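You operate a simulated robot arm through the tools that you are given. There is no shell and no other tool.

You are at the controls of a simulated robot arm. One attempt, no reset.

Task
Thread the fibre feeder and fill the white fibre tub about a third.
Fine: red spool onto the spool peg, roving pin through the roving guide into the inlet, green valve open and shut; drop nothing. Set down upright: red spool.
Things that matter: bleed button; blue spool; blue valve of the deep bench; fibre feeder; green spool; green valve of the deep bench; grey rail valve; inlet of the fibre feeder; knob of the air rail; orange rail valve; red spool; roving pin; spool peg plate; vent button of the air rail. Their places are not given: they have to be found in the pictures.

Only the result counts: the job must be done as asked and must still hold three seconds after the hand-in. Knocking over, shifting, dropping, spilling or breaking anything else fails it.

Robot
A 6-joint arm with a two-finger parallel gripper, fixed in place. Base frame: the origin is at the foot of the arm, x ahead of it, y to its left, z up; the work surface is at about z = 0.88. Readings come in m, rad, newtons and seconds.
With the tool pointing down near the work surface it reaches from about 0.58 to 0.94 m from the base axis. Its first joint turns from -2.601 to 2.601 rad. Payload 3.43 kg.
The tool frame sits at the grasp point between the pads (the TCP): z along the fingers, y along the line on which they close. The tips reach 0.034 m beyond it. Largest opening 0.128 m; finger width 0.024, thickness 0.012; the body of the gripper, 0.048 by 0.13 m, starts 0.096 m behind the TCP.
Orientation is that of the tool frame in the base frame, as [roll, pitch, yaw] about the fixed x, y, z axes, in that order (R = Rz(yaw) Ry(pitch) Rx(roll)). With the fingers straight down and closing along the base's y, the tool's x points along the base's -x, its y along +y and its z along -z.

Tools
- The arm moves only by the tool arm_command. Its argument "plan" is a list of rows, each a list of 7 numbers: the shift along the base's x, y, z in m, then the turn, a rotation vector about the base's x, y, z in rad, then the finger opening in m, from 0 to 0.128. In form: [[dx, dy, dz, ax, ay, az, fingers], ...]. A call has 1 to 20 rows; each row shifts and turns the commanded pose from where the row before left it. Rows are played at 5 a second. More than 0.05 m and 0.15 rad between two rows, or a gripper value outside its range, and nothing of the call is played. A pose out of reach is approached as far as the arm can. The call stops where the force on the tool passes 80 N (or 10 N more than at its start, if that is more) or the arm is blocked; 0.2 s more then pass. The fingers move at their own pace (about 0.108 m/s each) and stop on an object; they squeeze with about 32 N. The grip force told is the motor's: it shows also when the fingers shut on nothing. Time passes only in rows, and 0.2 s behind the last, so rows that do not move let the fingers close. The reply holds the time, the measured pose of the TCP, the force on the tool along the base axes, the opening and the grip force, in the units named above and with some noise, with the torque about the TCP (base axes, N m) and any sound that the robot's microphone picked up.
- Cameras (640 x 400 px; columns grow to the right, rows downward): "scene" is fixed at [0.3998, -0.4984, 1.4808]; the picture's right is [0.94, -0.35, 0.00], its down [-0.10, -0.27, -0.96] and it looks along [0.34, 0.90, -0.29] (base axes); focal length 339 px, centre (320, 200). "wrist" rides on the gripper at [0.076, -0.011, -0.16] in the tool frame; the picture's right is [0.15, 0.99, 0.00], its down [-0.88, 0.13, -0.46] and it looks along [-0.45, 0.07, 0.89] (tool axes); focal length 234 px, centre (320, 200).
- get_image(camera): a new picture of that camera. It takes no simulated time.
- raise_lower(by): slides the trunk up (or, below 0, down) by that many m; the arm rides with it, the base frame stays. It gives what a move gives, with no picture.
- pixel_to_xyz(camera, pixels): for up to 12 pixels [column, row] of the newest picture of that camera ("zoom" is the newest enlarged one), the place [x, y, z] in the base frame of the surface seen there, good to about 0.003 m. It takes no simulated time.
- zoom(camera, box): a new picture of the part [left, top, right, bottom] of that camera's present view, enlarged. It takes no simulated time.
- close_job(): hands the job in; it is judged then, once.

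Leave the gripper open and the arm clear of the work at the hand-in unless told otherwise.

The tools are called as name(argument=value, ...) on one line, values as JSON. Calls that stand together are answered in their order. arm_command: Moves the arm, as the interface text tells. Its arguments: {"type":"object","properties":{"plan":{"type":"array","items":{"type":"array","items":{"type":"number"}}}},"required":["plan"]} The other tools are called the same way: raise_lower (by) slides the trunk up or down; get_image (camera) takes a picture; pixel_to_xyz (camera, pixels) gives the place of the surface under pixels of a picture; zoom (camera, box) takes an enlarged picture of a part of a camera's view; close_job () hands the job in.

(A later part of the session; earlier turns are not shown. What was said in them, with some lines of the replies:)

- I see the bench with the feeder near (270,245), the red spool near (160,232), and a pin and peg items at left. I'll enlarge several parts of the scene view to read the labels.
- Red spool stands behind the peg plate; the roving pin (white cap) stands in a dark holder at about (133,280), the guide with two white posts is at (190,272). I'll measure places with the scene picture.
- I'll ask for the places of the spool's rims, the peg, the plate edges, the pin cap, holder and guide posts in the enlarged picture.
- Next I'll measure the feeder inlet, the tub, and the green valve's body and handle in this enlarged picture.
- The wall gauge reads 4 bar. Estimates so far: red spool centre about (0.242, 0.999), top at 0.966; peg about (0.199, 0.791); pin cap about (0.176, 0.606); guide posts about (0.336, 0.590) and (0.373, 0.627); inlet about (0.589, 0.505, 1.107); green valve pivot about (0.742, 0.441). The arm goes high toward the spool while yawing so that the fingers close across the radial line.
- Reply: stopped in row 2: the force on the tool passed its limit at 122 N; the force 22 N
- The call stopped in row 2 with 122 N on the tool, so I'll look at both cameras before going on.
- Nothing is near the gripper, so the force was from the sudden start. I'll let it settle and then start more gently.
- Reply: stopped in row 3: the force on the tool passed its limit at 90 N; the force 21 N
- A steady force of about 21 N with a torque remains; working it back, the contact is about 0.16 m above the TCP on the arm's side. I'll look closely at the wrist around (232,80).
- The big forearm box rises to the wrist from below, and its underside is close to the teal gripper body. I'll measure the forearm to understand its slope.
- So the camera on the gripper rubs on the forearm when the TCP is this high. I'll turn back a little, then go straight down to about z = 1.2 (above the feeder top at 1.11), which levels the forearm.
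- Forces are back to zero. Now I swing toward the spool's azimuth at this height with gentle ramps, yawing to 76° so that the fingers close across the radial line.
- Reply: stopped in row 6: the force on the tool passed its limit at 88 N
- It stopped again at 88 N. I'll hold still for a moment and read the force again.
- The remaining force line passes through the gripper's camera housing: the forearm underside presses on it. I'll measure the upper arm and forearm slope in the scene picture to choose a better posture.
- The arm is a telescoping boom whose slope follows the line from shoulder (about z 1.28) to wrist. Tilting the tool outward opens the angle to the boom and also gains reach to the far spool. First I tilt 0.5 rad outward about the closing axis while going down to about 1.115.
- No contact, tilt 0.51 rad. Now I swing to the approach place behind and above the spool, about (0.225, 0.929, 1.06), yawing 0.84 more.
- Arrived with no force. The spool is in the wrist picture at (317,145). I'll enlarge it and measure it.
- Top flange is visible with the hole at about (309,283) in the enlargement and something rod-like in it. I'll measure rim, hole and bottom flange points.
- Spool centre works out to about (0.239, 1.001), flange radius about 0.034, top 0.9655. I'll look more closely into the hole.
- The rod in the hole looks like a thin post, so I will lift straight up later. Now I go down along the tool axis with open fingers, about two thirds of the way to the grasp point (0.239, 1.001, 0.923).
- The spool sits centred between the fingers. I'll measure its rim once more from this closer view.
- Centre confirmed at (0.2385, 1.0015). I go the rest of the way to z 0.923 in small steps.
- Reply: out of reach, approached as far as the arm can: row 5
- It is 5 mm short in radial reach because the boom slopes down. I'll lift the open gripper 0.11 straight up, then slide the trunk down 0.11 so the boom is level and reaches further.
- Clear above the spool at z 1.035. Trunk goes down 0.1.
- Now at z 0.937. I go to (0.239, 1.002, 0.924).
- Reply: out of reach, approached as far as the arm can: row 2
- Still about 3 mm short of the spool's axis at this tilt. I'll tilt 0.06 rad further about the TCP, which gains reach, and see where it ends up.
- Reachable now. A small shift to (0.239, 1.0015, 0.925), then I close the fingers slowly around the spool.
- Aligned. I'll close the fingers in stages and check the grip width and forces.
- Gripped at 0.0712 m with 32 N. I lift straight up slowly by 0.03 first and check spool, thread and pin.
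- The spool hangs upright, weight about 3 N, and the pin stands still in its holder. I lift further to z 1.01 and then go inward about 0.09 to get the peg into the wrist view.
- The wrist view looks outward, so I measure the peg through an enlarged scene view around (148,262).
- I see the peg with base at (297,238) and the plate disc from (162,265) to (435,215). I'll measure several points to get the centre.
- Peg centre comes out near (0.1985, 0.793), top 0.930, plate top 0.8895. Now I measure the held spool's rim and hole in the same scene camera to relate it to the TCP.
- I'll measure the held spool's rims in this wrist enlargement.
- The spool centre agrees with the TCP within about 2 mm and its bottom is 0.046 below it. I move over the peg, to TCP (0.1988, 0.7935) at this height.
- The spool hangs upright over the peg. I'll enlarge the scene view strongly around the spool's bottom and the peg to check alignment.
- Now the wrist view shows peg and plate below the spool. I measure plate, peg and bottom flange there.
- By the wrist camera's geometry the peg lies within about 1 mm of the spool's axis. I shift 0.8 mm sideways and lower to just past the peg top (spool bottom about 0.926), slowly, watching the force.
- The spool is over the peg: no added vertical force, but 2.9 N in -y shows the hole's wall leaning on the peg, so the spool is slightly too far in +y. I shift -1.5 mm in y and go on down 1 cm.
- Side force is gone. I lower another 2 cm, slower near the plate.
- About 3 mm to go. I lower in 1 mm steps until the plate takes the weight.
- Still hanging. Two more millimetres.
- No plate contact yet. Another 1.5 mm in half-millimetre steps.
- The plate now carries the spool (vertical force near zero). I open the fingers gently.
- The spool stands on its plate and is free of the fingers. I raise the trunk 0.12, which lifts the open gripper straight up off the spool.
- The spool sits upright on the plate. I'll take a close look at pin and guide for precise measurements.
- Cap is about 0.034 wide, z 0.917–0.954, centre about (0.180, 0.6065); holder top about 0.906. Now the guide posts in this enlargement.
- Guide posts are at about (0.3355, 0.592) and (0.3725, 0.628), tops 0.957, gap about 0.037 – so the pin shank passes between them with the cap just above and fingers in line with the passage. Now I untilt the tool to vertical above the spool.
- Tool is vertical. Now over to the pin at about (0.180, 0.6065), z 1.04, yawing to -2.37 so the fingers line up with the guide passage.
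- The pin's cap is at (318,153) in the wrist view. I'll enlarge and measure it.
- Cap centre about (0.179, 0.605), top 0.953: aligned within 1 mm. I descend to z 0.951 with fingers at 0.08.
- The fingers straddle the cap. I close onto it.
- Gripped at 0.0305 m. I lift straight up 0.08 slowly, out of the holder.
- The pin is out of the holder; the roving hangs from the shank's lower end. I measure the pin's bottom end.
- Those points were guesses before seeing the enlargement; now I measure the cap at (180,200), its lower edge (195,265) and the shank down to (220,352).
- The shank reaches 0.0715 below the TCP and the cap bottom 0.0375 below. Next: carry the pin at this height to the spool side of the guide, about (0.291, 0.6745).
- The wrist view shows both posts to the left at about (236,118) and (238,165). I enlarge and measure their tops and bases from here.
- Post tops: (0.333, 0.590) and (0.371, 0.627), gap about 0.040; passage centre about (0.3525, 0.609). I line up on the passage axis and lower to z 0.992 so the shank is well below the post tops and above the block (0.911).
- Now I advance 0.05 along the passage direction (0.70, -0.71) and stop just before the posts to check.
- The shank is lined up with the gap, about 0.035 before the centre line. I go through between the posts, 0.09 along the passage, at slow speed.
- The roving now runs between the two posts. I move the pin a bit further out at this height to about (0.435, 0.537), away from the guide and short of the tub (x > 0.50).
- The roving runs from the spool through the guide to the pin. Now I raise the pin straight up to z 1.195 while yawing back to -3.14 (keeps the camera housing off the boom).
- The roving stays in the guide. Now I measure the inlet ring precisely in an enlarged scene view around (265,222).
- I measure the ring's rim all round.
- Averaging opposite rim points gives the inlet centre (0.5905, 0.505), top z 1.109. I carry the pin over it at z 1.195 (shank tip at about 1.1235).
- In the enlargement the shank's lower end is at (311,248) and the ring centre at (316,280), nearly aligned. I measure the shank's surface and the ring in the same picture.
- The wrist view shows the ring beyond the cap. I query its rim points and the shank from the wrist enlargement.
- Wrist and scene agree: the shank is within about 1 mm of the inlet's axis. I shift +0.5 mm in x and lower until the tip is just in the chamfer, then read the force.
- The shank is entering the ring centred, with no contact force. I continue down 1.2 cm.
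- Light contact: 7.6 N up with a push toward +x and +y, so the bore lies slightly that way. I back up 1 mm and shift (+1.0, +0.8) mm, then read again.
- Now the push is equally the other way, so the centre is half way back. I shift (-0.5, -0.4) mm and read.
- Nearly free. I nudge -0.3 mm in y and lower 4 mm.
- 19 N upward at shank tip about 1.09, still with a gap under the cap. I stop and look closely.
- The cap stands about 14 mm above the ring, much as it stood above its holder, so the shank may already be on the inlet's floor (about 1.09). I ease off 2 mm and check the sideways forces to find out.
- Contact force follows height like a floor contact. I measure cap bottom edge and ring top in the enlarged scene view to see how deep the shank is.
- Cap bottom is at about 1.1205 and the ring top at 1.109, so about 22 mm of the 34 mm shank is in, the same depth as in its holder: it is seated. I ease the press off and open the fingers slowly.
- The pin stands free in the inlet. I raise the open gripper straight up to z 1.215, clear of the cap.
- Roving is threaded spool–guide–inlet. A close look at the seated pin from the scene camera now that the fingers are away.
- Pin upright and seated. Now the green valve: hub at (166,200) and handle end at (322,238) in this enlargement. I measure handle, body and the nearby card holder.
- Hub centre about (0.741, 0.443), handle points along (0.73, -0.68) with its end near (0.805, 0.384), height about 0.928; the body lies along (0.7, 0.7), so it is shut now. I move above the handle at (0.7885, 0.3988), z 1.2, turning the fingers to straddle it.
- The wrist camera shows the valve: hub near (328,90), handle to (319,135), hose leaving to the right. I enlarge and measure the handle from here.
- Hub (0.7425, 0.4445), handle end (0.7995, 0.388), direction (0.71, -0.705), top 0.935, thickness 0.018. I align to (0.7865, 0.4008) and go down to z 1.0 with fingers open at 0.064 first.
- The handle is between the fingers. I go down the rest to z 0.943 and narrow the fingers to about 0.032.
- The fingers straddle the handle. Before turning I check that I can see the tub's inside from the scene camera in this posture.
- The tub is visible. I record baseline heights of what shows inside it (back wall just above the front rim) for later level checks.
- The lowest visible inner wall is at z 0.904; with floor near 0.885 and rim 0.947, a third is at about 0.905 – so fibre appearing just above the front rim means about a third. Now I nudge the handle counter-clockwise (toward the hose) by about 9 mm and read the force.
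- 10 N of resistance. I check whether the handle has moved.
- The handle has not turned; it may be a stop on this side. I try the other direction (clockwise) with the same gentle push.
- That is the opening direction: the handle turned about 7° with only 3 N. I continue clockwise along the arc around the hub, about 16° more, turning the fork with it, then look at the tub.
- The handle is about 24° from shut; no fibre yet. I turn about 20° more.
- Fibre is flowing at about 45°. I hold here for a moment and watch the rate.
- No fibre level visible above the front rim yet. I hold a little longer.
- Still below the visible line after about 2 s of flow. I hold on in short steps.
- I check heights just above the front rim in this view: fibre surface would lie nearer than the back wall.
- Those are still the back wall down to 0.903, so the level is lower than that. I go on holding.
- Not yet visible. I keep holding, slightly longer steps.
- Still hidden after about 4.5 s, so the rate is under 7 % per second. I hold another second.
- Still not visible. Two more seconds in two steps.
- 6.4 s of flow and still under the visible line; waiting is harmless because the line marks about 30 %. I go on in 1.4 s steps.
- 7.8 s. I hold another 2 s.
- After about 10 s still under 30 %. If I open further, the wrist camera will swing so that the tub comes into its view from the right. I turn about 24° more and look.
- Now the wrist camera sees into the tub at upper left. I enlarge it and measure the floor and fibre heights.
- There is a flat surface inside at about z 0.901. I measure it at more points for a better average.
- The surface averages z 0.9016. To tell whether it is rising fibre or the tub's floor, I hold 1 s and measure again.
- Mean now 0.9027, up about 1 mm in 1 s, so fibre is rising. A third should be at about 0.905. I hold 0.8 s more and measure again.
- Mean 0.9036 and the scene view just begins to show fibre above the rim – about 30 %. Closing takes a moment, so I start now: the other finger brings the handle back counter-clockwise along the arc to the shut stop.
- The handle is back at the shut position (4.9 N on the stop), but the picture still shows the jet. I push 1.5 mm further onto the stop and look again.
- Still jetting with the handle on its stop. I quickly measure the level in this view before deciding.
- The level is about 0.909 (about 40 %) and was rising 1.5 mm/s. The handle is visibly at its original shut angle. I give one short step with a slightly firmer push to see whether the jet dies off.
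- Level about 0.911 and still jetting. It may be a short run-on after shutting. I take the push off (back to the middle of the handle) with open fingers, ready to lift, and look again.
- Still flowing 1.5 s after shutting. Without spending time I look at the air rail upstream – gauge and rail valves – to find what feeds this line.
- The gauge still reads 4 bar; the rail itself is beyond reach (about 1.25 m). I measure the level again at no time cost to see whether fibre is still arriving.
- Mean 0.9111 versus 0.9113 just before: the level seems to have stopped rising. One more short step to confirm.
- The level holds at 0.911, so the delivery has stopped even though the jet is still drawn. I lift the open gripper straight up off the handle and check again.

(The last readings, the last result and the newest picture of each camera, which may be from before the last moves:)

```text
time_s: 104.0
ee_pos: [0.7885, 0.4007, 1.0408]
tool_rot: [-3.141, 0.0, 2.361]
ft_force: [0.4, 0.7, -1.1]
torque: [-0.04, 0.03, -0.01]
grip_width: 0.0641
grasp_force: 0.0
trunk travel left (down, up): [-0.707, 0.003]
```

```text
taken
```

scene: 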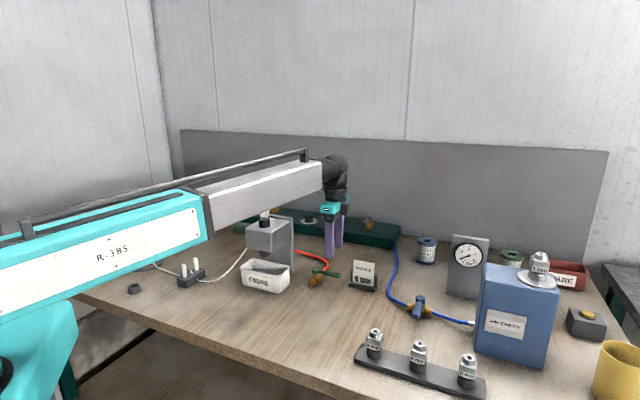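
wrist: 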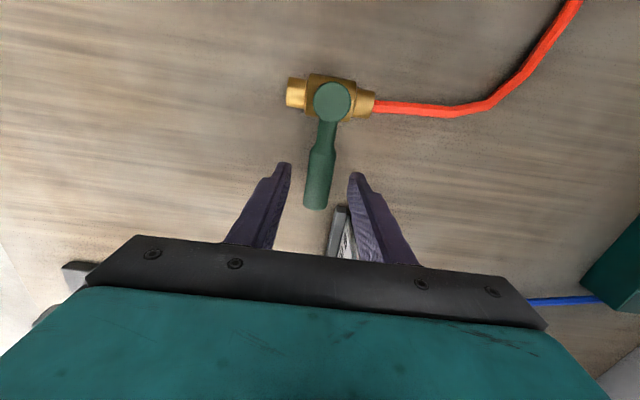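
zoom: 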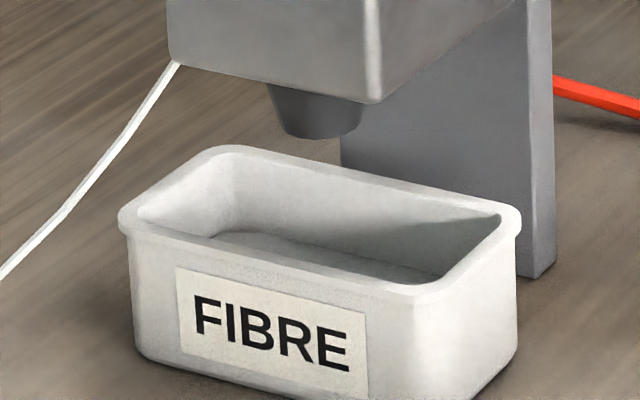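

The jet has stopped; the feeder ran on about 2 s after shutting, and the level stands near 0.912, roughly 0.37–0.4 of the depth. I raise the arm clear to z 1.2 and inspect everything.

arm_command(plan=[[0, 0, 0.008, 0, 0, 0, 0.08], [0, 0, 0.016, 0, 0, 0, 0.1], [0, 0, 0.022, 0, 0, 0, 0.12], [0, 0, 0.024, 0, 0, 0, 0.12], [0, 0, 0.024, 0, 0, 0, 0.12], [0, 0, 0.024, 0, 0, 0, 0.12], [0, 0, 0.018, 0, 0, 0, 0.12], [0, 0, 0.012, 0, 0, 0, 0.12], [0, 0, 0.006, 0, 0, 0, 0.12]])

get_image(camera="scene")

zoom(camera="scene", box=[235, 240, 295, 290])

pixel_to_xyz(camera="zoom", pixels=[[240, 243], [255, 244], [262, 247], [268, 249], [395, 277], [405, 277], [300, 250], [330, 260], [350, 265], [290, 245], [250, 150], [330, 275]])

get_image(camera="wrist")

```text
time_s: 106.0
ee_pos: [0.7891, 0.3995, 1.1952]
tool_rot: [-3.14, -0.003, 2.361]
ft_force: [-0.1, -0.7, -0.3]
torque: [0.0, 0.03, -0.01]
grip_width: 0.1202
grasp_force: 0.1
trunk travel left (down, up): [-0.707, 0.003]
```

```text
taken
```

scene: 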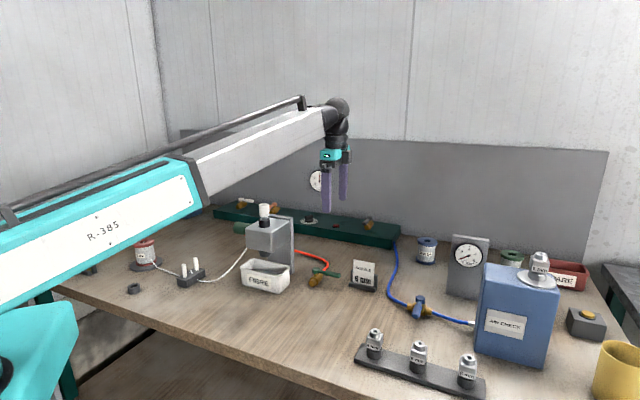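

```text
8.00 times, centred on (265, 265) of scene
```

zoom: 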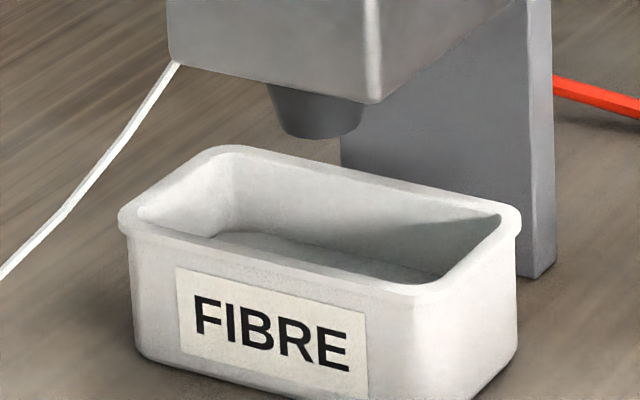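

```text
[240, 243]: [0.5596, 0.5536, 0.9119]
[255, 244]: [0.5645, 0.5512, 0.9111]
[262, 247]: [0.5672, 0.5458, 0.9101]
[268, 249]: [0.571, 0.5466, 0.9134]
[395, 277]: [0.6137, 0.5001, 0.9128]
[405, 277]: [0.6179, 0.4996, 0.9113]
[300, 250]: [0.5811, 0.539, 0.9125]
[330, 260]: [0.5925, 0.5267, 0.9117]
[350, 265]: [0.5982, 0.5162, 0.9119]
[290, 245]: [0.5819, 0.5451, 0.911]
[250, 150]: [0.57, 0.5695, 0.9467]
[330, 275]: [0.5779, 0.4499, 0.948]
```

```text
taken
```

wrist: 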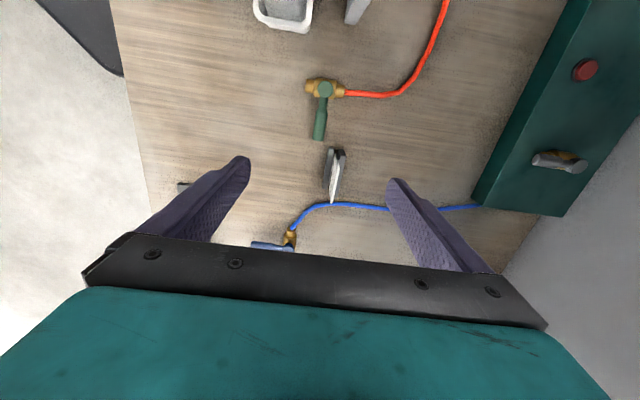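

The jet is off and the level is steady at 0.912. A last close look at spool, guide, pin and valve before handing in.

zoom(camera="scene", box=[110, 200, 300, 300])

zoom(camera="scene", box=[290, 230, 390, 300])

```text
3.37 times, centred on (205, 250) of scene
```

zoom: 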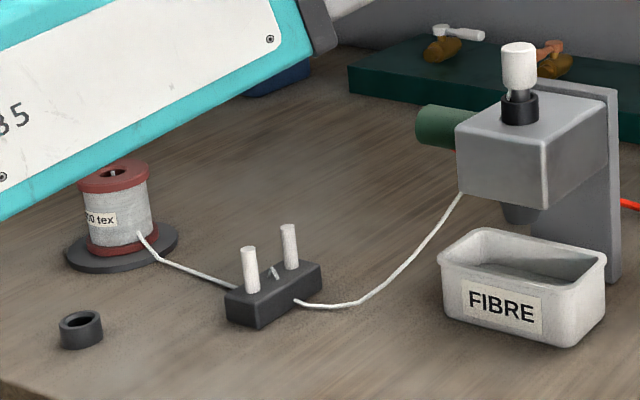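

```text
5.71 times, centred on (340, 265) of scene
```

zoom: 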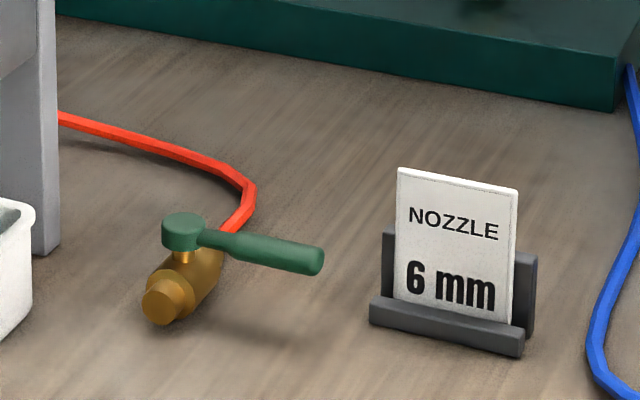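

The red spool is upright on its peg and the roving runs through the guide to the pin in the inlet. The green valve is shut, the jet is off, and the tub level is steady at somewhat over a third. The gripper is open and clear of the work, so I hand in.

close_job()

```text
The job is handed in.
```

I threaded the feeder and handed the job in, but the tub is probably a little over a third full. From the measured level I put it at about 0.37–0.40 of the depth, possibly up to 0.44, because I could not measure the tub's floor directly.

- **Red spool:** it stands upright on the spool peg.
- **Roving:** it runs from the spool between the two guide posts to the pin, which is seated in the inlet about 22 mm deep.
- **Green valve:** I opened it clockwise and then turned it back to its shut stop. The feeder kept delivering for roughly 2 seconds after the valve was shut, which caused the overfill.
- **Fibre level:** it was steady at z ≈ 0.912 with the jet off over the last two checks before hand-in, and I had no way to take fibre back out.
- **Start of the run:** three arm moves stopped on the force limit (88–122 N) because the gripper's camera housing rubbed the arm's own boom. No bench object was touched.

In the final pictures nothing else on the bench had been knocked, shifted or dropped. The gripper was left open and the arm clear of the work.
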